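You operate a simulated robot arm through the tools that you are given. There is no shell and no other tool.

Carry out the task below with a simulated robot arm. There is one attempt and no reset: what you move stays moved.

TASK
Wind down and cap the peach lipstick, lid the powder jar and shut the refill palette.

It is judged by the outcome, as a careful person would: the job done as asked, and still so three seconds after it is handed in. It fails if anything else is knocked over, pushed out of place, dropped, spilled or broken. Lids that push on must go on centred and level and be pressed home; caps that screw on are set level and turned clockwise until they are tight.

THE ROBOT
A 7-joint arm with a two-finger parallel gripper, fixed in place. Base frame: the origin is at the foot of the arm, x ahead of it, y to its left, z up; the work surface is at about z = 0. Units: mm, degrees, N and s.
With the tool pointing down near the work surface it reaches from about 240 to 620 mm from the base axis. Its first joint turns from -66.0 to 66.0 degrees. Payload 2.6 kg.
Tool frame: the origin (TCP) lies between the finger pads and is the grasp point; the fingertips stand 30 mm ahead of it; z points along the fingers, y is the line along which they close. Largest opening 94 mm; finger width 28, thickness 10; the body of the gripper, 50 by 96 mm, starts 55 mm behind the TCP.
Orientation is that of the tool frame in the base frame, as [roll, pitch, yaw] about the fixed x, y, z axes, in that order (R = Rz(yaw) Ry(pitch) Rx(roll)). With the fingers straight down and closing along the base's y, the tool's x points along the base's -x, its y along +y and its z along -z.

THE INTERFACE
- The arm moves only by the tool apply_moves. Its argument "deltas" is a list that holds one entry, the list of rows, each a list of 7 numbers: the shift along the base's x, y, z in units of 50 mm (1.0 is 50 mm), then the turn, a rotation vector about the base's x, y, z in units of 4 degrees (1.0 is 4 degrees), then the finger opening in mm, from 0 to 94. In form: [[[x, y, z, rx, ry, rz, grip], ...]]. A call has 1 to 20 rows; each row shifts and turns the commanded pose from where the row before left it. A call with a number of a shift or a turn outside -1 to 1 is refused whole. Each row takes 0.2 s and may step no farther than 50 mm and 8.6 degrees from the row before; otherwise, or with a gripper value out of range, the whole call is refused. Where a pose cannot be reached the arm comes as near as it can. A force on the tool above 40 N (or 10 N above the force at the start of the call, whichever is more), or a blocked arm, ends the call early, and 0.2 s more pass. The fingers move at their own pace (about 72 mm/s each) and stop on an object; they squeeze with about 35 N. The grip force told is the motor's: it shows also when the fingers shut on nothing. Time passes only in rows, and 0.2 s behind the last, so rows that do not move let the fingers close. The reply holds the time, the measured pose of the TCP, the force on the tool along the base axes, the opening and the grip force, in the units named above and with some noise, with the torque about the TCP (base axes, N m) and any sound that the robot's microphone picked up.
- Cameras (640 x 400 px; columns grow to the right, rows downward): "scene" is fixed at [31.2, 429.5, 562.9]; the picture's right is [-0.80, -0.60, 0.00], its down [-0.35, 0.46, -0.82] and it looks along [0.49, -0.65, -0.57] (base axes); focal length 313 px, centre (320, 200). "wrist" rides on the gripper at [76, 14, -102] in the tool frame; the picture's right is [-0.18, 0.98, 0.00], its down [-0.75, -0.14, -0.64] and it looks along [-0.63, -0.12, 0.77] (tool axes); focal length 243 px, centre (320, 200). There is no depth. A picture from a camera that has moved, and an enlarged one, comes with that camera's place and axes in the base frame and with its lens.
- grab_frame(camera): a new picture of that camera. The clock stands still meanwhile.
- inspect(camera, box): a new picture of the part [left, top, right, bottom] of that camera's present view, enlarged. The clock stands still meanwhile.
- close_job(): hands the job in; it is judged then, once.

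Nothing tells you positions but the pictures and the camera data. Unless the task says otherwise, let go and move clear before handing in.

The tools are called as a command line: name --argument value ..., lists and objects as JSON in quotes. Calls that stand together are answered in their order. apply_moves: Moves the arm, as the interface text tells. Its arguments: {"type":"object","properties":{"deltas":{"type":"array","items":{"type":"array","items":{"type":"array","items":{"type":"number"}}}}},"required":["deltas"]} The other tools are called the same way: grab_frame (camera) takes a picture; inspect (camera, box) takes an enlarged picture of a part of a camera's view; close_job () hands the job in.

At the start:

```text
t: 0.0
tool_pos: [361.5, -190.1, 321.0]
orientation: [179.9, -0.1, -179.9]
force: [-0.3, -0.2, -1.1]
moment: [0.03, 0.01, 0.03]
opening: 94.2
grip_force: 0.1
```

scene: 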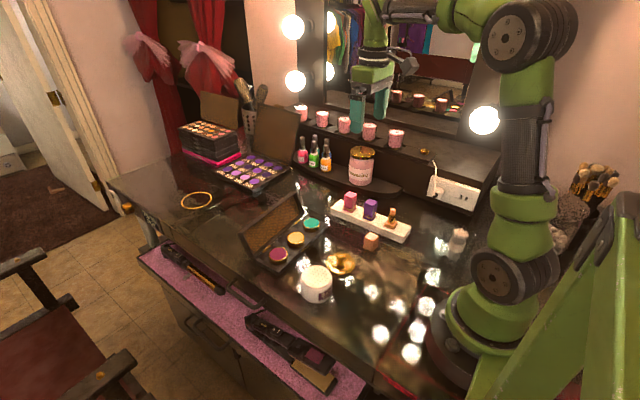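
wrist: 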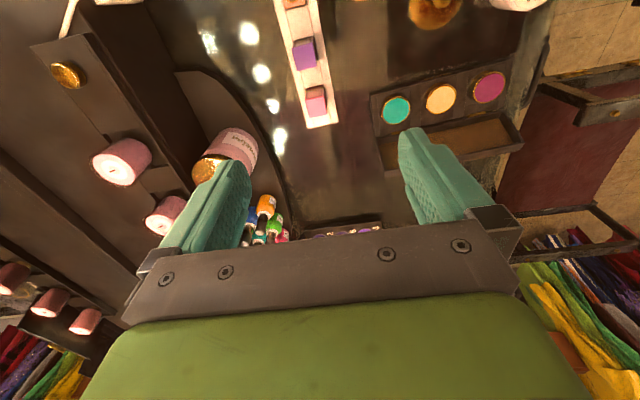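

I see a vanity table with a lipstick stand, a refill palette with three pans (open), a white jar, a gold lid, and a peach cap on the table. I'll look closer before moving.

inspect --camera "scene" --box '[230, 180, 430, 305]'

inspect --camera "scene" --box '[320, 170, 480, 270]'

inspect --camera "wrist" --box '[260, 0, 560, 190]'

```text
3.20 times, centred on (330, 242) of scene
camera zoom: at [31.2, 429.5, 562.9], right [-0.8, -0.6, 0.0], down [-0.35, 0.46, -0.82], along [0.49, -0.65, -0.57], focal length 1001 px, centre (288, 64)
```

zoom: 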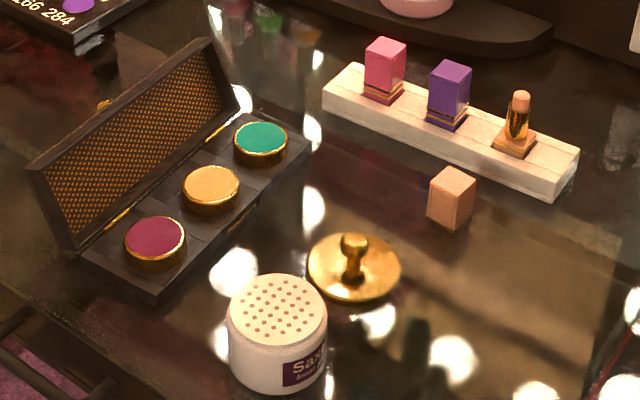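

```text
4.00 times, centred on (400, 220) of scene
camera zoom: at [31.2, 429.5, 562.9], right [-0.8, -0.6, 0.0], down [-0.35, 0.46, -0.82], along [0.49, -0.65, -0.57], focal length 1251 px, centre (0, 120)
```

zoom: 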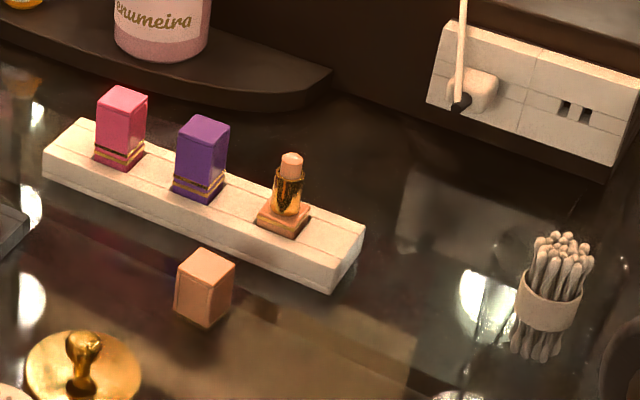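

```text
2.11 times, centred on (410, 95) of wrist
camera zoom: at [285.7, -176.2, 422.7], right [0.18, 0.98, 0.0], down [0.75, -0.14, 0.64], along [0.63, -0.12, -0.77], focal length 511 px, centre (130, 421)
```

zoom: 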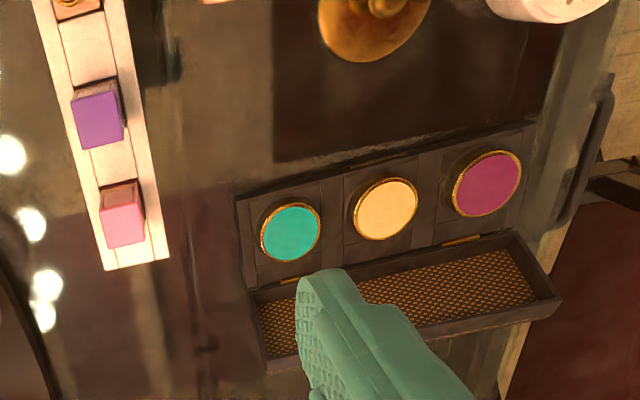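

The loose peach cap is at about (281,-122), the lipstick at (267,-205) on the stand, the gold lid at (309,-26), the jar at (310,72) and the palette at about (444,-17). I'll move the wrist camera over the lipstick for a closer view.

apply_moves --deltas '[[[-0.6, 0, -0.2, 0, 0, 0, 94], [-0.6, 0, -0.2, 0, 0, 0, 94], [-0.6, 0, -0.2, 0, 0, 0, 94], [-0.6, 0, -0.2, 0, 0, 0, 94], [0, 0, 0, 0, 0, 0, 94]]]'

grab_frame --camera "wrist"

grab_frame --camera "scene"

```text
t: 1.2
tool_pos: [241.5, -191.6, 281.0]
orientation: [179.9, 0.1, 180.0]
force: [0.0, 0.2, 0.2]
moment: [0.0, 0.02, 0.01]
opening: 93.8
grip_force: 0.1
```

```text
taken
camera wrist: at [164.9, -176.9, 382.8], right [0.18, 0.98, 0.0], down [0.75, -0.14, 0.64], along [0.63, -0.12, -0.77], focal length 243 px, centre (320, 200)
```

wrist: 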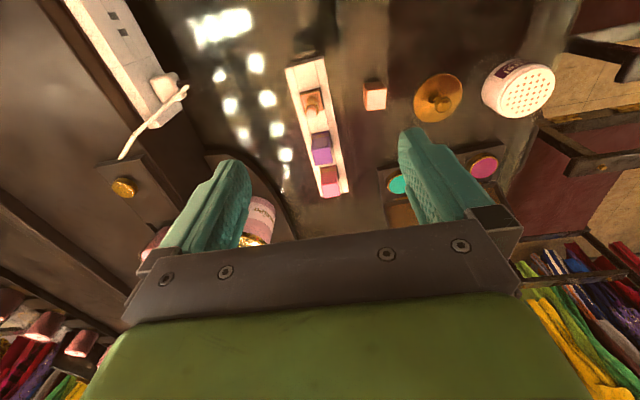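

```text
taken
```

scene: 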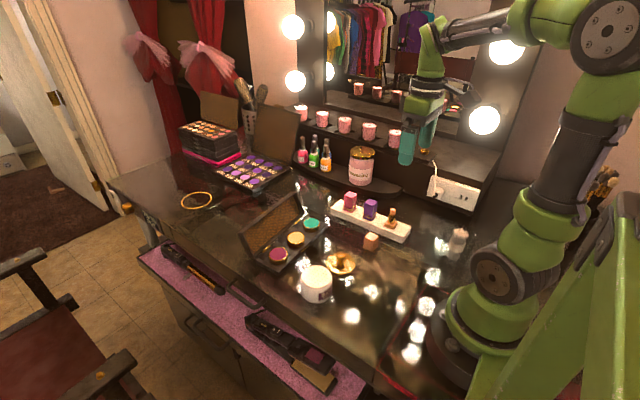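

inspect --camera "wrist" --box '[270, 50, 400, 200]'

inspect --camera "wrist" --box '[400, 40, 570, 140]'

inspect --camera "scene" --box '[370, 195, 430, 235]'

inspect --camera "scene" --box '[290, 240, 370, 310]'

```text
2.67 times, centred on (335, 125) of wrist
camera zoom: at [164.9, -176.9, 382.8], right [0.18, 0.98, 0.0], down [0.75, -0.14, 0.64], along [0.63, -0.12, -0.77], focal length 647 px, centre (280, 400)
```

zoom: 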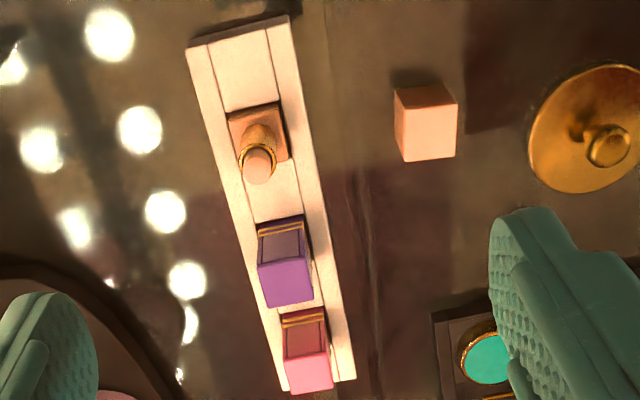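

```text
3.76 times, centred on (485, 90) of wrist
camera zoom: at [164.9, -176.9, 382.8], right [0.18, 0.98, 0.0], down [0.75, -0.14, 0.64], along [0.63, -0.12, -0.77], focal length 913 px, centre (-301, 614)
```

zoom: 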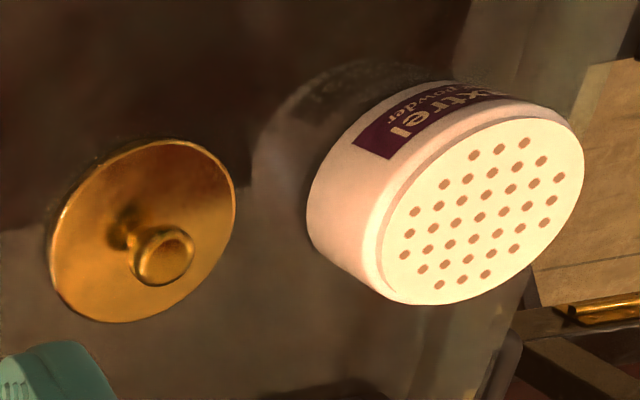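

```text
10.00 times, centred on (400, 215) of scene
camera zoom: at [31.1, 429.5, 562.9], right [-0.8, -0.6, 0.0], down [-0.35, 0.46, -0.82], along [0.49, -0.65, -0.57], focal length 3129 px, centre (-480, 50)
```

zoom: 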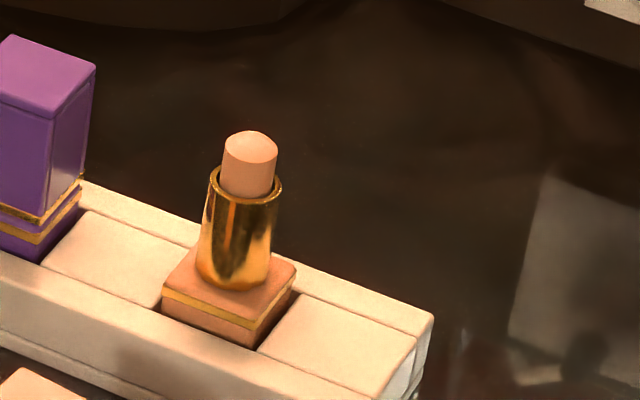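

```text
5.71 times, centred on (330, 275) of scene
camera zoom: at [31.1, 429.5, 562.9], right [-0.8, -0.6, 0.0], down [-0.35, 0.46, -0.82], along [0.49, -0.65, -0.57], focal length 1788 px, centre (263, -229)
```

zoom: 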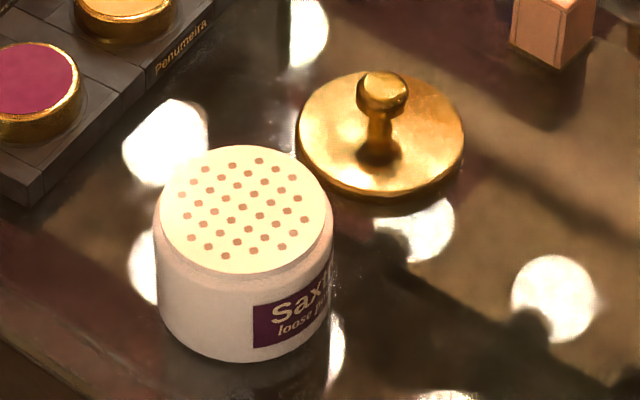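

inspect --camera "scene" --box '[335, 185, 399, 255]'

inspect --camera "scene" --box '[236, 186, 336, 276]'

inspect --camera "wrist" --box '[300, 70, 400, 140]'

```text
5.71 times, centred on (367, 220) of scene
camera zoom: at [31.1, 429.5, 562.9], right [-0.8, -0.6, 0.0], down [-0.35, 0.46, -0.82], along [0.49, -0.65, -0.57], focal length 1788 px, centre (51, 86)
```

zoom: 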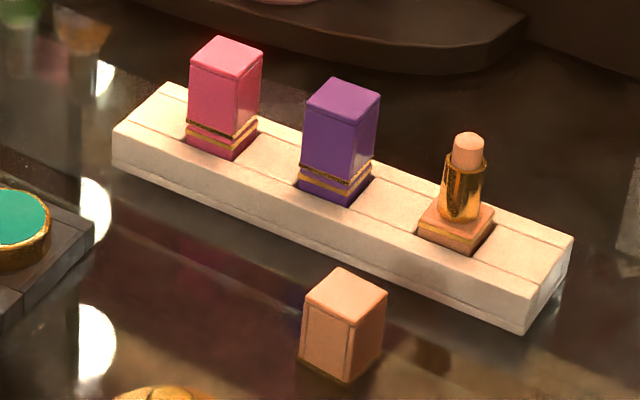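

```text
4.44 times, centred on (286, 231) of scene
camera zoom: at [31.1, 429.5, 562.9], right [-0.8, -0.6, 0.0], down [-0.35, 0.46, -0.82], along [0.49, -0.65, -0.57], focal length 1390 px, centre (471, 62)
```

zoom: 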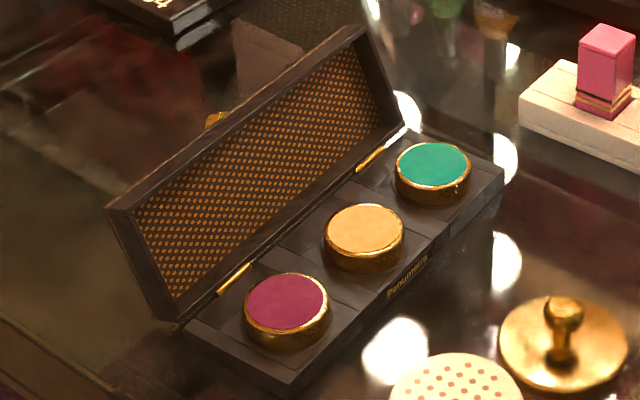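

```text
5.71 times, centred on (350, 105) of wrist
camera zoom: at [164.9, -176.9, 382.8], right [0.18, 0.98, 0.0], down [0.75, -0.14, 0.64], along [0.63, -0.12, -0.77], focal length 1386 px, centre (149, 743)
```

zoom: 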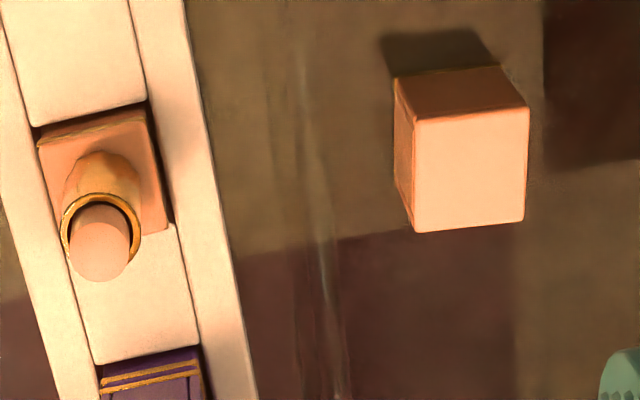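

The lipstick sits in a slot at about (277,-208), with its tube running from z≈25 to z≈58 and the bullet up to z≈75. The cap stands open end down at (288,-118), turned about -4°. I'll go above the lipstick and refine its position.

apply_moves --deltas '[[[0.1775, -0.082, -0.655, 0, 0, 0, 60], [0.1775, -0.082, -0.655, 0, 0, 0, 60], [0.1775, -0.082, -0.655, 0, 0, 0, 60], [0.1775, -0.082, -0.655, 0, 0, 0, 60], [0, 0, 0, 0, 0, 0, 60]]]'

grab_frame --camera "wrist"

inspect --camera "scene" --box '[335, 155, 447, 225]'

```text
t: 2.4
tool_pos: [277.5, -207.4, 149.6]
orientation: [-180.0, 0.0, -180.0]
force: [-0.2, 0.2, 0.7]
moment: [-0.02, -0.01, -0.01]
opening: 60.0
grip_force: 0.0
```

```text
taken
camera wrist: at [201.3, -192.8, 251.0], right [0.18, 0.98, 0.0], down [0.75, -0.14, 0.64], along [0.63, -0.12, -0.77], focal length 243 px, centre (320, 200)
```

wrist: 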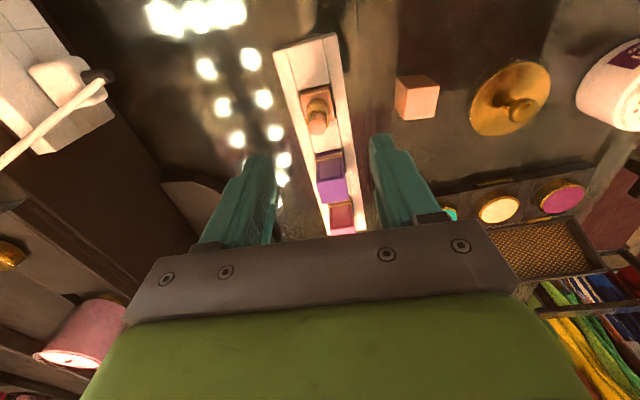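

```text
5.71 times, centred on (391, 190) of scene
camera zoom: at [31.2, 429.5, 562.9], right [-0.8, -0.6, 0.0], down [-0.35, 0.46, -0.82], along [0.49, -0.65, -0.57], focal length 1788 px, centre (-86, 257)
```

zoom: 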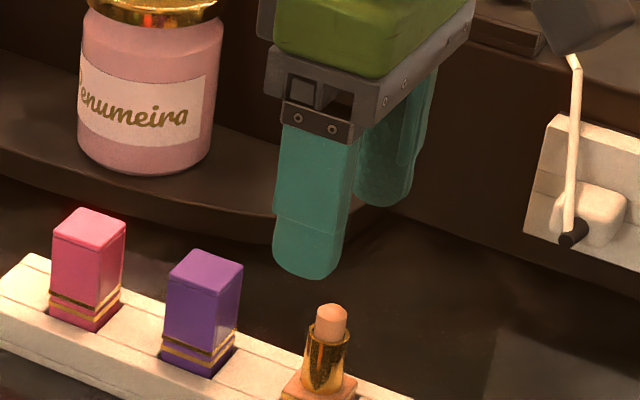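

inspect --camera "wrist" --box '[270, 60, 370, 160]'

inspect --camera "wrist" --box '[380, 50, 480, 130]'

```text
4.00 times, centred on (320, 110) of wrist
camera zoom: at [201.3, -192.8, 251.0], right [0.18, 0.98, 0.0], down [0.75, -0.14, 0.64], along [0.63, -0.12, -0.77], focal length 970 px, centre (320, 560)
```

zoom: 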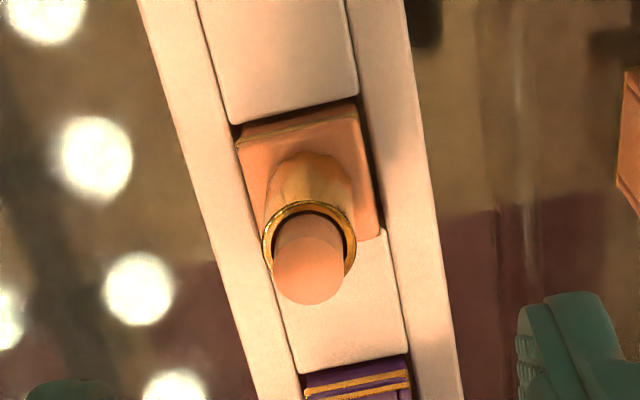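

```text
5.00 times, centred on (430, 90) of wrist
camera zoom: at [201.3, -192.8, 251.0], right [0.18, 0.98, 0.0], down [0.75, -0.14, 0.64], along [0.63, -0.12, -0.77], focal length 1213 px, centre (-230, 750)
```

zoom: 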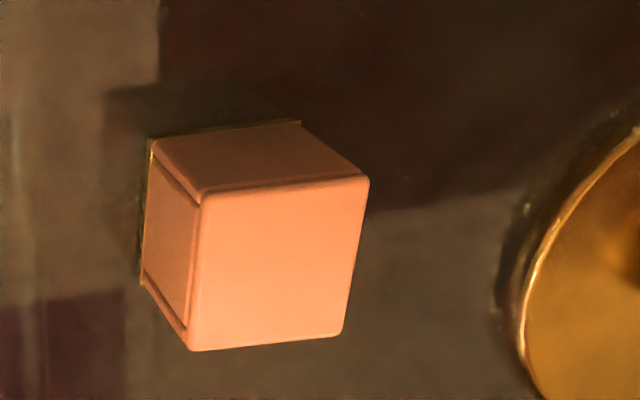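

The lipstick rim is at about (277.6,-209). I'll descend with the fingers either side of the gold tube and close on it.

apply_moves --deltas '[[[0, -0.032, -0.597, 0, 0, 0, 50], [0, 0, -0.597, 0, 0, 0, 50], [0, 0, -0.4, 0, 0, 0, 50], [0, 0, -0.17, 0, 0, 0, 50], [0, 0, 0, 0, 0, 0, 10], [0, 0, 0, 0, 0, 0, 10], [0, 0, 0, 0, 0, 0, 10]]]'

inspect --camera "scene" --box '[340, 160, 452, 260]'

grab_frame --camera "wrist"

```text
t: 4.0
tool_pos: [279.1, -208.0, 61.3]
orientation: [-180.0, -0.1, -180.0]
force: [1.0, -0.6, 0.0]
moment: [0.01, 0.0, 0.0]
opening: 25.7
grip_force: 35.4
```

```text
4.00 times, centred on (396, 210) of scene
camera zoom: at [31.2, 429.5, 562.9], right [-0.8, -0.6, 0.0], down [-0.35, 0.46, -0.82], along [0.49, -0.65, -0.57], focal length 1251 px, centre (16, 160)
```

zoom: 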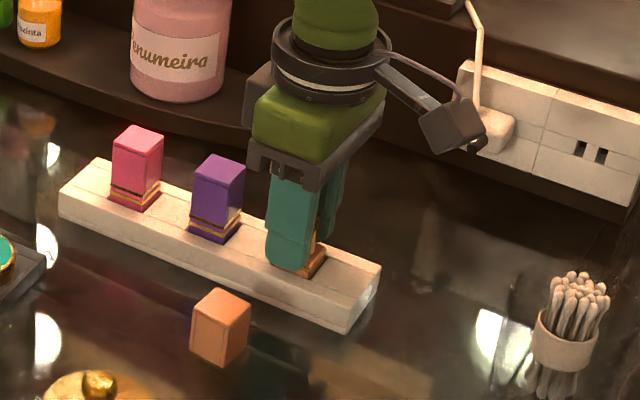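

```text
taken
camera wrist: at [201.4, -194.2, 163.8], right [0.18, 0.98, 0.0], down [0.75, -0.14, 0.64], along [0.63, -0.12, -0.77], focal length 243 px, centre (320, 200)
```

wrist: 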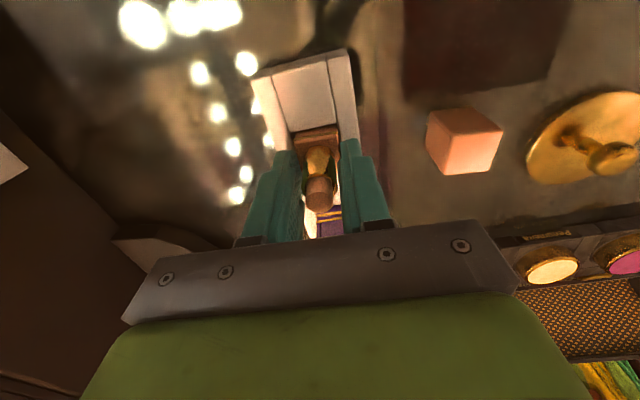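

inspect --camera "wrist" --box '[260, 110, 380, 240]'

```text
3.08 times, centred on (320, 175) of wrist
camera zoom: at [201.4, -194.2, 163.8], right [0.18, 0.98, 0.0], down [0.75, -0.14, 0.64], along [0.63, -0.12, -0.77], focal length 746 px, centre (320, 277)
```

zoom: 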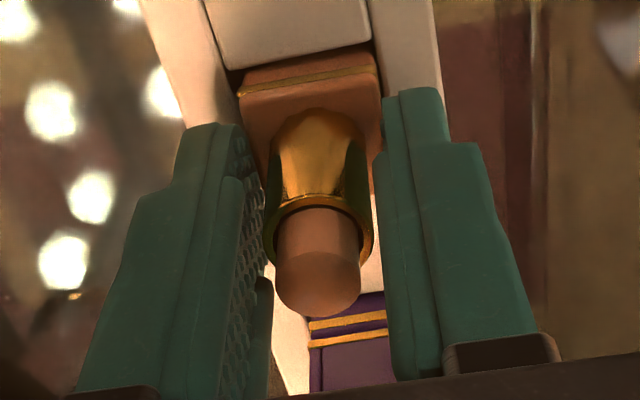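

The 25.7 mm opening suggests the fingertips are holding the square base rather than the tube, which is about 19 mm across. I'll open, rise 9 mm and grip the tube itself.

apply_moves --deltas '[[[0, 0, 0, 0, 0, 0, 45], [0, 0, 0, 0, 0, 0, 45], [-0.02, -0.01, 0.1, 0, 0, 0, 45], [0, 0, 0.1, 0, 0, 0, 45], [0, 0, 0, 0, 0, 0, 10], [0, 0, 0, 0, 0, 0, 10], [0, 0, 0, 0, 0, 0, 10]]]'

inspect --camera "wrist" --box '[260, 110, 380, 240]'

```text
t: 5.6
tool_pos: [277.3, -208.2, 71.1]
orientation: [-179.9, -0.1, 180.0]
force: [-0.8, 0.6, 1.3]
moment: [0.05, -0.02, -0.01]
opening: 16.1
grip_force: 35.2
```

```text
3.08 times, centred on (320, 175) of wrist
camera zoom: at [200.7, -194.7, 173.8], right [0.18, 0.98, 0.0], down [0.75, -0.14, 0.64], along [0.63, -0.12, -0.77], focal length 746 px, centre (320, 277)
```

zoom: 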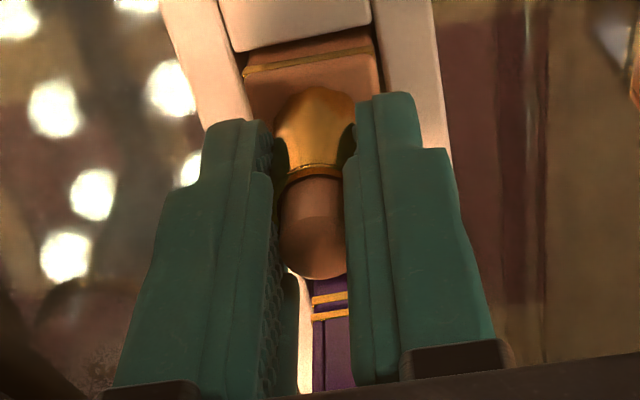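

The fingers are now on the gold tube with a 16 mm opening. I'll turn clockwise about 40° and watch the bullet and the torque.

apply_moves --deltas '[[[0, 0, 0, 0, 0, -1, 10], [0, 0, 0, 0, 0, -1, 10], [0, 0, 0, 0, 0, -1, 10], [0, 0, 0, 0, 0, -1, 10], [0, 0, 0, 0, 0, -1, 10], [0, 0, 0, 0, 0, -1, 10]]]'

inspect --camera "wrist" --box '[260, 110, 380, 240]'

inspect --camera "scene" --box '[360, 180, 440, 250]'

```text
t: 7.0
tool_pos: [276.7, -208.9, 70.2]
orientation: [179.9, 0.0, 155.9]
force: [0.0, -1.4, 0.7]
moment: [-0.07, -0.02, 0.05]
opening: 16.1
grip_force: 34.6
```

```text
3.08 times, centred on (320, 175) of wrist
camera zoom: at [212.9, -165.1, 173.4], right [0.57, 0.82, 0.0], down [0.63, -0.44, 0.64], along [0.53, -0.37, -0.77], focal length 746 px, centre (320, 277)
```

zoom: 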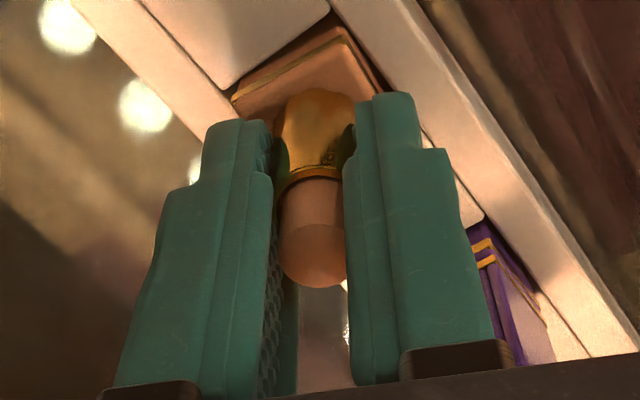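

```text
5.71 times, centred on (400, 215) of scene
camera zoom: at [31.2, 429.5, 562.9], right [-0.8, -0.6, 0.0], down [-0.35, 0.46, -0.82], along [0.49, -0.65, -0.57], focal length 1788 px, centre (-137, 114)
```

zoom: 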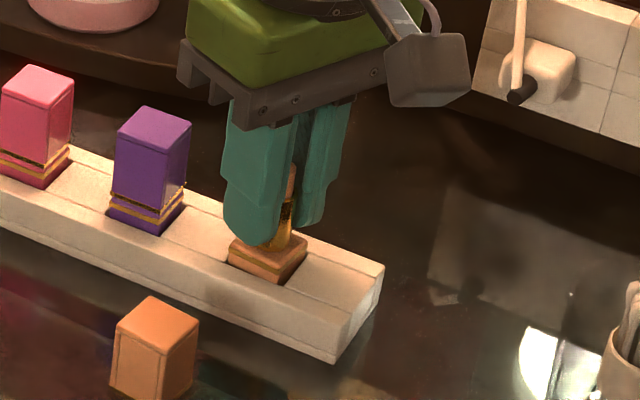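

The bullet looks slightly longer after the clockwise turn, so clockwise seems to raise it. I'll turn counter-clockwise instead.

apply_moves --deltas '[[[0, 0, 0, 0, 0, 1, 10], [0, 0, 0, 0, 0, 1, 10], [0, 0, 0, 0, 0, 1, 10], [0, 0, 0, 0, 0, 1, 10], [0, 0, 0, 0, 0, 1, 10], [0, 0, 0, 0, 0, 1, 10], [0, 0, 0, 0, 0, 1, 10], [0, 0, 0, 0, 0, 1, 10], [0, 0, 0, 0, 0, 1, 10], [0, 0, 0, 0, 0, 1, 10], [0, 0, 0, 0, 0, 1, 10], [0, 0, 0, 0, 0, 1, 10], [0, 0, 0, 0, 0, 1, 10], [0, 0, 0, 0, 0, 1, 10], [0, 0, 0, 0, 0, 1, 10], [0, 0, 0, 0, 0, 1, 10]]]'

inspect --camera "wrist" --box '[260, 110, 380, 240]'

inspect --camera "scene" --box '[360, 180, 440, 250]'

```text
t: 10.4
tool_pos: [277.4, -208.0, 71.7]
orientation: [180.0, 0.0, -139.9]
force: [0.1, 1.4, 0.4]
moment: [0.12, 0.01, -0.04]
opening: 15.9
grip_force: 35.7
```

```text
3.08 times, centred on (320, 175) of wrist
camera zoom: at [209.1, -246.9, 173.3], right [-0.49, 0.87, 0.0], down [0.67, 0.38, 0.64], along [0.56, 0.32, -0.77], focal length 746 px, centre (320, 277)
```

zoom: 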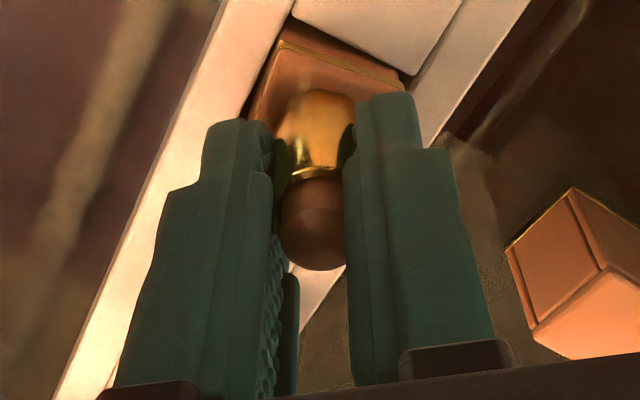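

```text
5.71 times, centred on (400, 215) of scene
camera zoom: at [31.2, 429.5, 562.9], right [-0.8, -0.6, 0.0], down [-0.35, 0.46, -0.82], along [0.49, -0.65, -0.57], focal length 1788 px, centre (-137, 114)
```

zoom: 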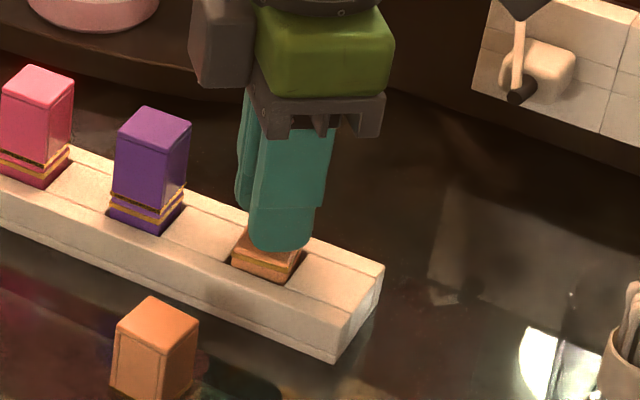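

Counter-clockwise lowers the bullet, so I'll keep winding that way.

apply_moves --deltas '[[[0, 0, 0, 0, 0, 1, 10], [0, 0, 0, 0, 0, 1, 10], [0, 0, 0, 0, 0, 1, 10], [0, 0, 0, 0, 0, 1, 10], [0, 0, 0, 0, 0, 1, 10], [0, 0, 0, 0, 0, 1, 10], [0, 0, 0, 0, 0, 1, 10], [0, 0, 0, 0, 0, 1, 10], [0, 0, 0, 0, 0, 1, 10], [0, 0, 0, 0, 0, 1, 10], [0, 0, 0, 0, 0, 1, 10], [0, 0, 0, 0, 0, 1, 10], [0, 0, 0, 0, 0, 1, 10], [0, 0, 0, 0, 0, 1, 10], [0, 0, 0, 0, 0, 1, 10], [0, 0, 0, 0, 0, 1, 10]]]'

inspect --camera "wrist" --box '[260, 110, 380, 240]'

inspect --camera "scene" --box '[360, 180, 440, 250]'

```text
t: 13.8
tool_pos: [276.5, -208.6, 69.7]
orientation: [-180.0, 0.0, -76.0]
force: [-1.6, 0.0, 0.4]
moment: [0.02, 0.14, -0.02]
opening: 16.1
grip_force: 35.3
```

```text
3.08 times, centred on (320, 175) of wrist
camera zoom: at [281.3, -286.5, 173.4], right [-1.0, -0.06, 0.0], down [-0.05, 0.77, 0.64], along [-0.04, 0.64, -0.77], focal length 746 px, centre (320, 277)
```

zoom: 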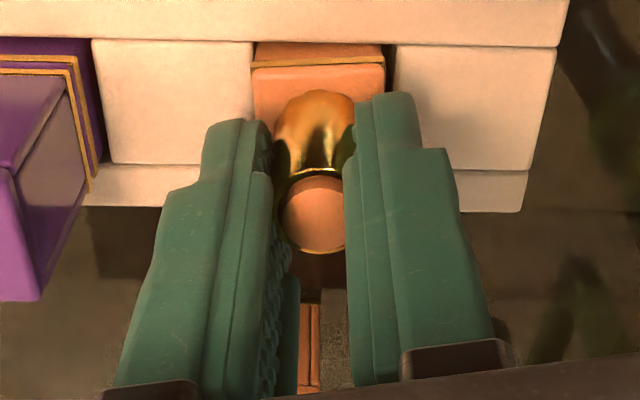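

```text
5.71 times, centred on (400, 215) of scene
camera zoom: at [31.2, 429.5, 562.9], right [-0.8, -0.6, 0.0], down [-0.35, 0.46, -0.82], along [0.49, -0.65, -0.57], focal length 1788 px, centre (-137, 114)
```

zoom: 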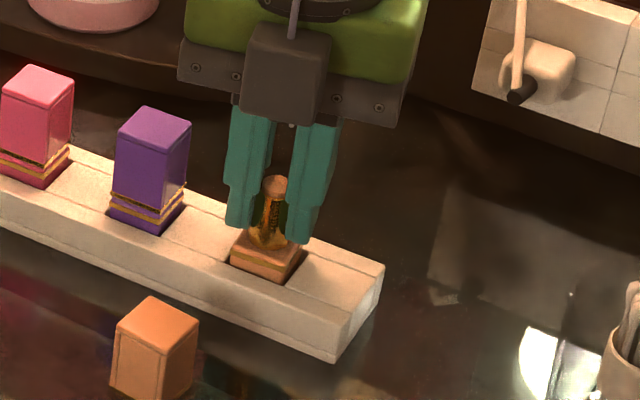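

The bullet is nearly down to the rim. I'll keep turning counter-clockwise.

apply_moves --deltas '[[[0, 0, 0, 0, 0, 1, 10], [0, 0, 0, 0, 0, 1, 10], [0, 0, 0, 0, 0, 1, 10], [0, 0, 0, 0, 0, 1, 10], [0, 0, 0, 0, 0, 1, 10], [0, 0, 0, 0, 0, 1, 10], [0, 0, 0, 0, 0, 1, 10], [0, 0, 0, 0, 0, 1, 10], [0, 0, 0, 0, 0, 1, 10], [0, 0, 0, 0, 0, 1, 10], [0, 0, 0, 0, 0, 1, 10], [0, 0, 0, 0, 0, 1, 10]]]'

inspect --camera "wrist" --box '[260, 110, 380, 240]'

inspect --camera "scene" --box '[360, 180, 440, 250]'

```text
t: 16.0
tool_pos: [278.2, -207.5, 69.1]
orientation: [179.3, -0.3, -38.2]
force: [-6.6, 0.5, 15.1]
moment: [0.15, 0.07, 0.04]
opening: 15.5
grip_force: 35.2
out of reach, approached as far as the arm can: row 10
stopped in row 10: the force on the tool passed its limit at 63 N (the readings are from after the stop); the commanded pose is now the measured one
```

```text
3.08 times, centred on (320, 175) of wrist
camera zoom: at [329.8, -265.8, 171.8], right [-0.75, -0.66, 0.01], down [-0.5, 0.58, 0.64], along [-0.43, 0.47, -0.77], focal length 746 px, centre (320, 277)
```

zoom: 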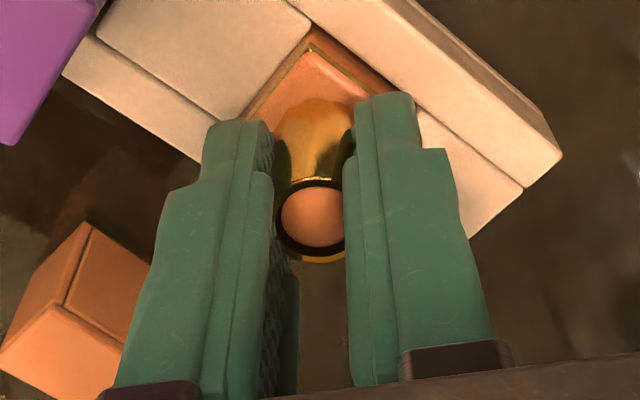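

```text
5.71 times, centred on (400, 215) of scene
camera zoom: at [31.1, 429.6, 562.9], right [-0.8, -0.6, 0.0], down [-0.35, 0.46, -0.82], along [0.49, -0.65, -0.57], focal length 1788 px, centre (-137, 114)
```

zoom: 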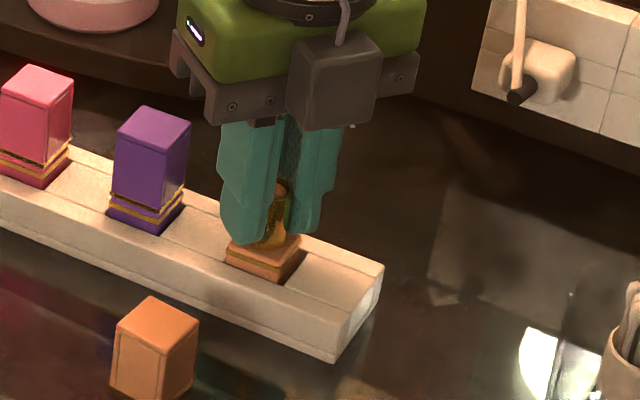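

The wrist reached its joint limit with the bullet about level with the rim. I'll let go, rise and inspect.

apply_moves --deltas '[[[0, 0, 0, 0, 0, 0, 45], [0, 0, 0, 0, 0, 0, 45], [0, 0, 0.4, 0, 0, -1, 45], [0, 0, 0.5, 0, 0, -1, 45], [0, 0, 0.5, 0, 0, -1, 45], [0, 0, 0, 0, 0, -1, 45], [0, 0, 0, 0, 0, -1, 45], [0, 0, 0, 0, 0, -1, 45], [0, 0, 0, 0, 0, -1, 45]]]'

inspect --camera "wrist" --box '[260, 60, 380, 180]'

inspect --camera "scene" --box '[360, 180, 440, 250]'

```text
t: 18.0
tool_pos: [279.7, -207.8, 138.4]
orientation: [179.4, -0.1, -66.2]
force: [-0.1, -0.7, 0.3]
moment: [0.06, 0.04, -0.03]
opening: 45.1
grip_force: 0.2
```

```text
3.33 times, centred on (320, 120) of wrist
camera zoom: at [297.4, -282.7, 241.0], right [-0.97, -0.23, 0.01], down [-0.17, 0.75, 0.64], along [-0.15, 0.62, -0.77], focal length 809 px, centre (320, 467)
```

zoom: 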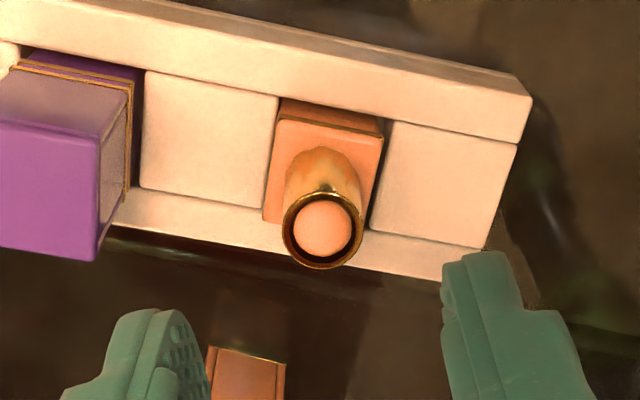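

```text
5.71 times, centred on (400, 215) of scene
camera zoom: at [31.1, 429.5, 562.9], right [-0.8, -0.6, 0.0], down [-0.35, 0.46, -0.82], along [0.49, -0.65, -0.57], focal length 1788 px, centre (-137, 114)
```

zoom: 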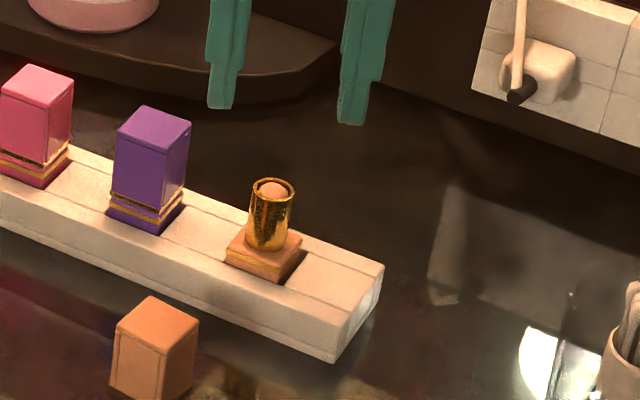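

The bullet is now inside the rim with only its dome near the lip. I'll turn the wrist back, re-grip and wind it fully down.

apply_moves --deltas '[[[0, 0, 0, 0.06, -0.137, 0, 45], [0, 0, 0, 0, 0, -1, 45], [0, 0, 0, 0, 0, -1, 45], [0, 0, 0, 0, 0, -1, 45], [0, 0, 0, 0, 0, -1, 45], [0, 0, 0, 0, 0, -1, 45], [0, 0, 0, 0, 0, -1, 45], [0, 0, 0, 0, 0, -1, 45], [0, 0, 0, 0, 0, -1, 45], [0, 0, 0, 0, 0, -1, 45], [0, 0, 0, 0, 0, -1, 45], [0, 0, 0, 0, 0, -1, 45], [0, 0, 0, 0, 0, -1, 45], [0, 0, 0, 0, 0, -1, 45], [0, 0, 0, 0, 0, -1, 45], [0, 0, 0, 0, 0, -1, 45], [0, 0, 0, 0, 0, -1, 45], [0, 0, 0, 0, 0, -1, 45], [0, 0, 0, 0, 0, -1, 45]]]'

apply_moves --deltas '[[[0, 0, 0, 0, 0, -1, 45], [0, 0, 0, 0, 0, -1, 45], [0, 0, 0, 0, 0, -1, 45], [0, 0, 0, 0, 0, -1, 45], [0, 0, 0, 0, 0, -1, 45], [0, 0, 0, 0, 0, -1, 45], [0, 0, 0, 0, 0, -1, 45], [0, 0, 0, 0, 0, -1, 45], [0, 0, 0, 0, 0, -1, 45], [0, 0, 0, 0, 0, -1, 45], [0, 0, 0, 0, 0, 0, 45]]]'

```text
t: 22.0
tool_pos: [279.9, -207.2, 138.6]
orientation: [180.0, 0.0, -138.3]
force: [0.8, 0.4, -0.1]
moment: [0.0, 0.01, 0.02]
opening: 45.1
grip_force: 0.0
```

```text
t: 24.4
tool_pos: [279.1, -207.6, 138.2]
orientation: [180.0, -0.1, -178.2]
force: [-1.2, 0.1, -0.4]
moment: [-0.01, -0.01, -0.01]
opening: 45.2
grip_force: 0.1
```

Tool attitude is level again. I'll descend onto the tube, grip it and wind on.

apply_moves --deltas '[[[-0.032, -0.012, -0.5, 0, 0, 0, 45], [0, 0, -0.5, 0, 0, 0, 45], [0, 0, -0.36, 0, 0, 0, 45], [0, 0, 0, 0, 0, 0, 10], [0, 0, 0, 0, 0, 0, 10], [0, 0, 0, 0, 0, 0, 10], [0, 0, 0, 0, 0, 1, 10], [0, 0, 0, 0, 0, 1, 10], [0, 0, 0, 0, 0, 1, 10], [0, 0, 0, 0, 0, 1, 10], [0, 0, 0, 0, 0, 1, 10], [0, 0, 0, 0, 0, 1, 10], [0, 0, 0, 0, 0, 1, 10], [0, 0, 0, 0, 0, 1, 10], [0, 0, 0, 0, 0, 1, 10], [0, 0, 0, 0, 0, 1, 10]]]'

inspect --camera "wrist" --box '[260, 110, 380, 240]'

```text
t: 27.8
tool_pos: [277.8, -208.5, 70.6]
orientation: [180.0, -0.1, -138.0]
force: [-0.9, 0.3, -0.6]
moment: [-0.01, 0.05, 0.0]
opening: 17.1
grip_force: 35.0
```

```text
3.08 times, centred on (320, 175) of wrist
camera zoom: at [210.8, -248.9, 173.0], right [-0.52, 0.85, 0.0], down [0.66, 0.4, 0.64], along [0.55, 0.33, -0.77], focal length 746 px, centre (320, 277)
```

zoom: 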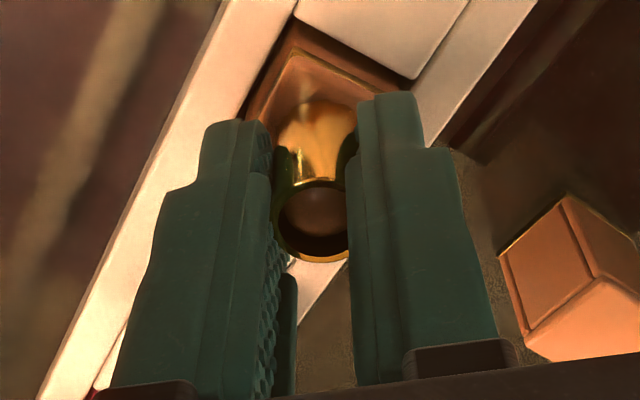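

apply_moves --deltas '[[[0, 0, 0, 0, 0, 1, 10], [0, 0, 0, 0, 0, 1, 10], [0, 0, 0, 0, 0, 1, 10], [0, 0, 0, 0, 0, 1, 10], [0, 0, 0, 0, 0, 1, 10], [0, 0, 0, 0, 0, 1, 10], [0, 0, 0, 0, 0, 1, 10], [0, 0, 0, 0, 0, 1, 10], [0, 0, 0, 0, 0, 1, 10], [0, 0, 0, 0, 0, 1, 10]]]'

inspect --camera "wrist" --box '[260, 110, 380, 240]'

apply_moves --deltas '[[[0, 0, 0, 0, 0, 1, 10], [0, 0, 0, 0, 0, 1, 10], [0, 0, 0, 0, 0, 1, 10], [0, 0, 0, 0, 0, 1, 10], [0, 0, 0, 0, 0, 1, 10], [0, 0, 0, 0, 0, 1, 10], [0, 0, 0, 0, 0, 1, 10], [0, 0, 0, 0, 0, 1, 10], [0, 0, 0, 0, 0, 1, 10], [0, 0, 0, 0, 0, 1, 10]]]'

inspect --camera "wrist" --box '[260, 110, 380, 240]'

```text
t: 30.0
tool_pos: [278.4, -207.8, 71.0]
orientation: [179.9, -0.2, -98.0]
force: [-0.4, 0.8, 0.9]
moment: [0.03, -0.02, -0.09]
opening: 17.2
grip_force: 35.1
```

```text
3.08 times, centred on (320, 175) of wrist
camera zoom: at [252.5, -281.9, 172.8], right [-0.95, 0.32, 0.0], down [0.25, 0.73, 0.64], along [0.2, 0.61, -0.77], focal length 746 px, centre (320, 277)
```

zoom: 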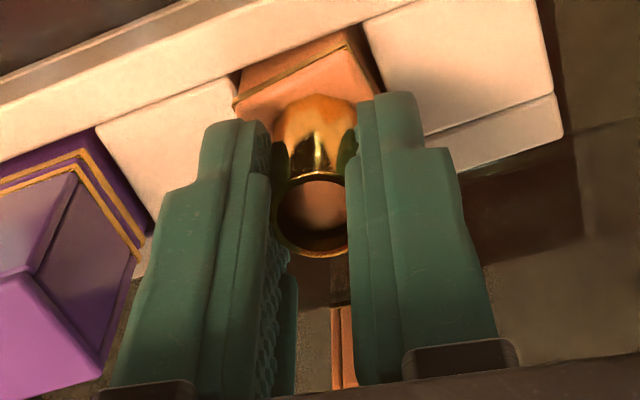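

```text
t: 32.2
tool_pos: [277.2, -208.2, 70.7]
orientation: [179.8, -0.1, -58.0]
force: [-0.8, -0.2, 0.5]
moment: [0.14, -0.23, -0.3]
opening: 16.2
grip_force: 35.3
```

```text
3.08 times, centred on (320, 175) of wrist
camera zoom: at [304.9, -280.8, 172.8], right [-0.93, -0.36, 0.0], down [-0.28, 0.72, 0.64], along [-0.23, 0.6, -0.77], focal length 746 px, centre (320, 277)
```

zoom: 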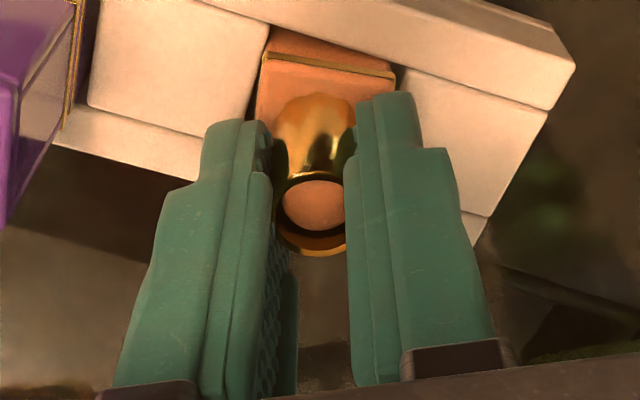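

Torque about z has risen to 0.3 N·m, so the lipstick is at its lower stop. I'll release, rise and check.

apply_moves --deltas '[[[0, 0, 0, 0, 0, 0, 45], [0, 0, 0, 0, 0, 0, 45], [0, 0, 0.4, 0, 0, -1, 45], [0, 0, 0.5, 0, 0, -1, 45], [0, 0, 0.5, 0, 0, -1, 45], [0, 0, 0, 0, 0, -1, 45], [0, 0, 0, 0, 0, -1, 45], [0, 0, 0, 0, 0, -1, 45], [0, 0, 0, 0, 0, -1, 45], [0, 0, 0, 0, 0, -1, 45]]]'

inspect --camera "wrist" --box '[250, 50, 390, 170]'

inspect --camera "scene" --box '[335, 185, 431, 255]'

```text
t: 34.4
tool_pos: [276.8, -207.7, 140.3]
orientation: [180.0, -0.1, -90.3]
force: [0.1, -0.3, -1.0]
moment: [-0.02, 0.01, 0.01]
opening: 45.0
grip_force: 0.0
```

```text
3.33 times, centred on (320, 110) of wrist
camera zoom: at [261.9, -284.5, 242.8], right [-0.98, 0.19, 0.0], down [0.14, 0.75, 0.64], along [0.12, 0.63, -0.77], focal length 809 px, centre (320, 500)
```

zoom: 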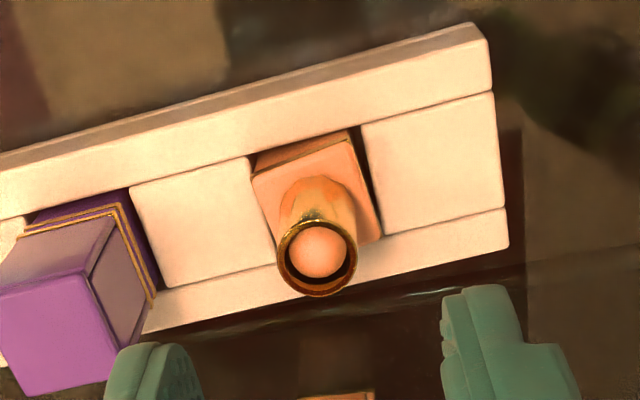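

```text
5.71 times, centred on (383, 220) of scene
camera zoom: at [31.2, 429.5, 562.9], right [-0.8, -0.6, 0.0], down [-0.35, 0.46, -0.82], along [0.49, -0.65, -0.57], focal length 1788 px, centre (-40, 86)
```

zoom: 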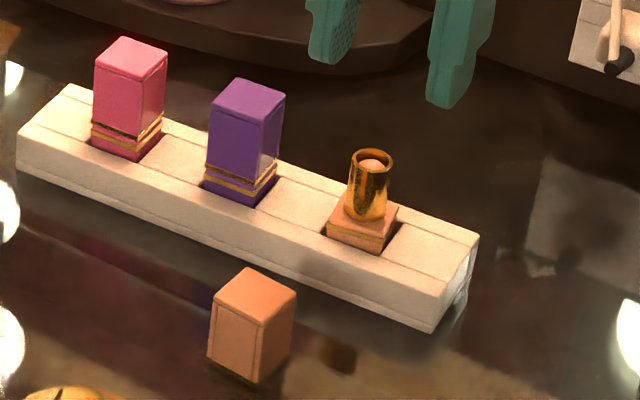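

The bullet now sits just inside the rim and the base has turned slightly in its slot. I'll re-grip and test a little more counter-clockwise turn to confirm it is at the stop.

apply_moves --deltas '[[[0, 0, -0.5, 0, 0, 0, 40], [0, 0, -0.5, 0, 0, 0, 40], [0, 0, -0.36, 0, 0, 0, 40], [0, 0, 0, 0, 0, 0, 10], [0, 0, 0, 0, 0, 0, 10], [0, 0, 0, 0, 0, 0, 10], [0, 0, 0, 0, 0, 1, 10], [0, 0, 0, 0, 0, 1, 10]]]'

inspect --camera "wrist" --box '[260, 110, 380, 240]'

apply_moves --deltas '[[[0, 0, 0, 0, 0, 1, 10], [0, 0, 0, 0, 0, 1, 10]]]'

apply_moves --deltas '[[[0, 0, 0, 0, 0, 1, 10], [0, 0, 0, 0, 0, 1, 10]]]'

inspect --camera "wrist" --box '[260, 110, 380, 240]'

```text
t: 36.2
tool_pos: [277.4, -207.0, 72.0]
orientation: [179.8, -0.1, -82.1]
force: [0.0, 0.3, -0.4]
moment: [0.04, 0.04, -0.18]
opening: 16.2
grip_force: 35.1
```

```text
3.08 times, centred on (320, 175) of wrist
camera zoom: at [272.8, -286.2, 174.6], right [-1.0, 0.05, 0.0], down [0.04, 0.77, 0.64], along [0.03, 0.64, -0.77], focal length 746 px, centre (320, 277)
```

zoom: 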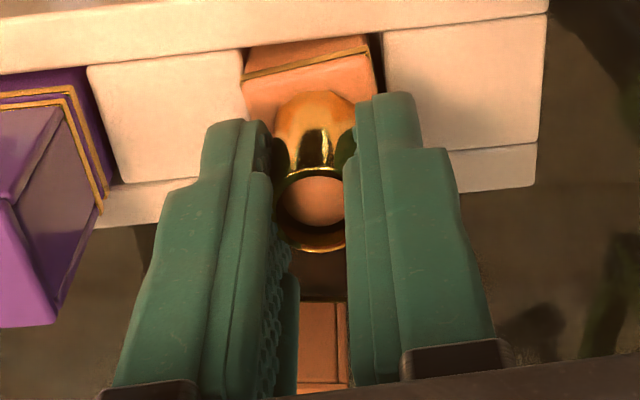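

```text
t: 36.8
tool_pos: [275.8, -208.2, 71.5]
orientation: [179.8, -0.2, -74.0]
force: [-1.9, 0.6, 0.1]
moment: [0.09, 0.05, -0.01]
opening: 16.2
grip_force: 35.2
```

```text
t: 37.4
tool_pos: [276.5, -209.0, 72.1]
orientation: [179.9, 0.0, -66.2]
force: [-2.6, 0.0, -0.7]
moment: [0.03, 0.14, -0.13]
opening: 17.1
grip_force: 35.0
```

```text
3.08 times, centred on (320, 175) of wrist
camera zoom: at [294.5, -284.4, 175.0], right [-0.97, -0.23, 0.0], down [-0.18, 0.75, 0.64], along [-0.15, 0.62, -0.77], focal length 746 px, centre (320, 277)
```

zoom: 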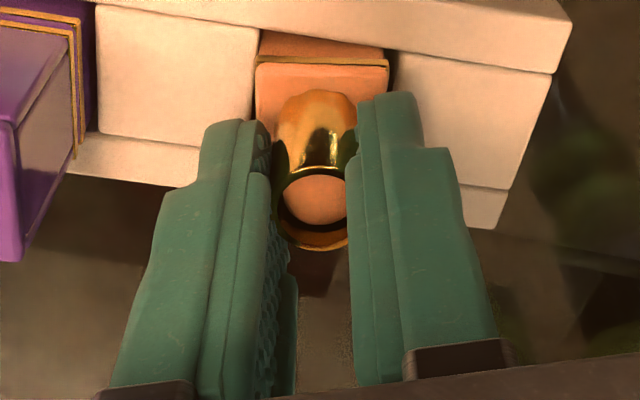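

The opening hops between 16 and 17 mm while the bullet stays put, so the fingers are slipping on the tube at its stop and the lipstick is fully down. The base is skewed about 8° in its slot, so I'll square it by gripping the base in line with the stand, which also gives its centre.

apply_moves --deltas '[[[0, 0, 0, 0, 0, 0, 42], [0, 0, 0, 0, 0, 0, 42], [0.01, 0.01, 0, 0, 0, -1, 42], [0, 0, 0, 0, 0, -1, 42], [0, 0, 0, 0, 0, -1, 42], [0, 0, 0, 0, 0, -1, 42], [0, 0, 0, 0, 0, -1, 42], [0, 0, -0.1, 0, 0, -0.55, 42], [0, 0, -0.1, 0, 0, 0, 42], [0, 0, 0, 0, 0, 0, 42]]]'

inspect --camera "wrist" --box '[260, 110, 380, 240]'

apply_moves --deltas '[[[0, 0, 0, 0, 0, 0, 20], [0, 0, 0, 0, 0, 0, 20], [0, 0, 0, 0, 0, 0, 20]]]'

inspect --camera "wrist" --box '[260, 110, 380, 240]'

```text
t: 39.6
tool_pos: [278.2, -207.7, 62.9]
orientation: [179.8, -0.1, -88.3]
force: [-0.6, 0.2, 0.3]
moment: [-0.02, -0.03, 0.06]
opening: 42.1
grip_force: 0.1
```

```text
3.08 times, centred on (320, 175) of wrist
camera zoom: at [265.3, -284.7, 164.9], right [-0.99, 0.16, 0.0], down [0.12, 0.76, 0.64], along [0.1, 0.63, -0.77], focal length 746 px, centre (320, 277)
```

zoom: 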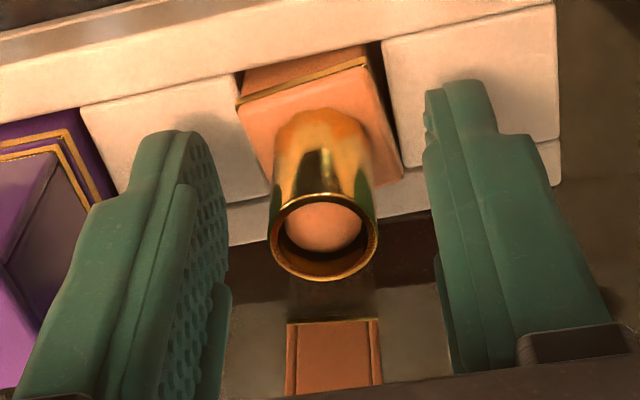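

```text
t: 40.4
tool_pos: [278.2, -208.1, 61.8]
orientation: [180.0, -0.2, -88.3]
force: [-0.4, 0.4, 0.0]
moment: [0.02, 0.03, 0.02]
opening: 25.9
grip_force: 35.1
```

```text
3.08 times, centred on (320, 175) of wrist
camera zoom: at [265.3, -284.8, 165.1], right [-0.99, 0.16, 0.0], down [0.12, 0.76, 0.64], along [0.1, 0.63, -0.77], focal length 746 px, centre (320, 277)
```

zoom: 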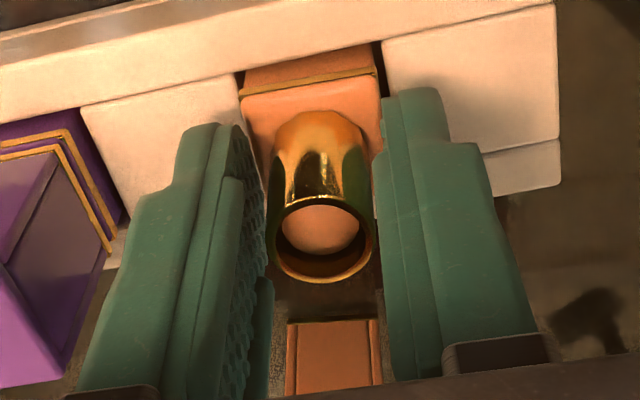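

The base is squared and its centre is at x≈278.2. I'll open, turn 90° and squeeze it the other way to get y.

apply_moves --deltas '[[[0, 0, 0, 0, 0, 0, 45], [0, 0, 0, 0, 0, 0, 45], [0, 0, 0.2, 0, 0, -0.5, 45], [0, 0, 0, 0, 0, -1, 45], [0, 0, 0, 0, 0, -1, 45], [0, 0, 0, 0, 0, -1, 45], [0, 0, 0, 0, 0, -1, 45], [0, 0, 0, 0, 0, -1, 45], [0, 0, 0, 0, 0, -1, 45], [0, 0, 0, 0, 0, -1, 45], [0, 0, 0, 0, 0, -1, 45], [0, 0, 0, 0, 0, -1, 45], [0, 0, 0, 0, 0, -1, 45]]]'

apply_moves --deltas '[[[0, 0, 0, 0, 0, -1, 45], [0, 0, 0, 0, 0, -1, 45], [0, 0, 0, 0, 0, -1, 45], [0, 0, 0, 0, 0, -1, 45], [0, 0, 0, 0, 0, -1, 45], [0, 0, 0, 0, 0, -1, 45], [0, 0, 0, 0, 0, -1, 45], [0, 0, 0, 0, 0, -1, 45], [0, 0, 0, 0, 0, -1, 45], [0, 0, 0, 0, 0, -1, 45], [0, 0, 0, 0, 0, -1, 45], [0, 0, 0, 0, 0, -1, 45], [0, 0, -0.2, 0, 0, 0, 45], [0, 0, 0, 0, 0, 0, 20], [0, 0, 0, 0, 0, 0, 20], [0, 0, 0, 0, 0, 0, 20]]]'

inspect --camera "wrist" --box '[260, 110, 380, 240]'

```text
t: 43.2
tool_pos: [277.7, -207.4, 72.0]
orientation: [-180.0, -0.1, -130.4]
force: [0.6, -0.2, 0.0]
moment: [-0.02, 0.0, 0.03]
opening: 44.9
grip_force: 0.0
```

```text
t: 46.6
tool_pos: [277.5, -207.1, 62.4]
orientation: [-179.9, -0.1, -178.2]
force: [-0.5, -2.2, -0.4]
moment: [-0.06, -0.03, 0.03]
opening: 25.6
grip_force: 35.0
```

```text
3.08 times, centred on (320, 175) of wrist
camera zoom: at [201.1, -196.4, 164.9], right [0.16, 0.99, 0.0], down [0.76, -0.12, 0.64], along [0.63, -0.1, -0.77], focal length 746 px, centre (320, 277)
```

zoom: 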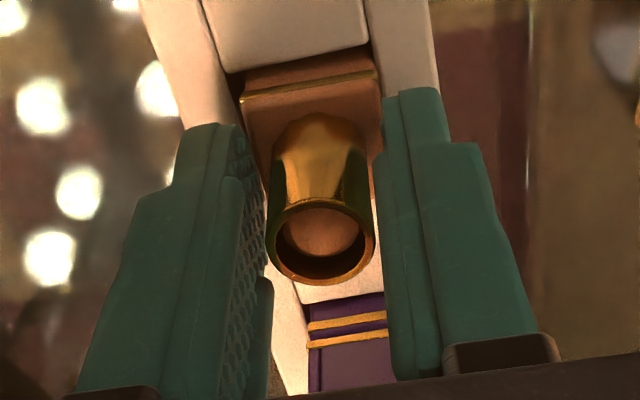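

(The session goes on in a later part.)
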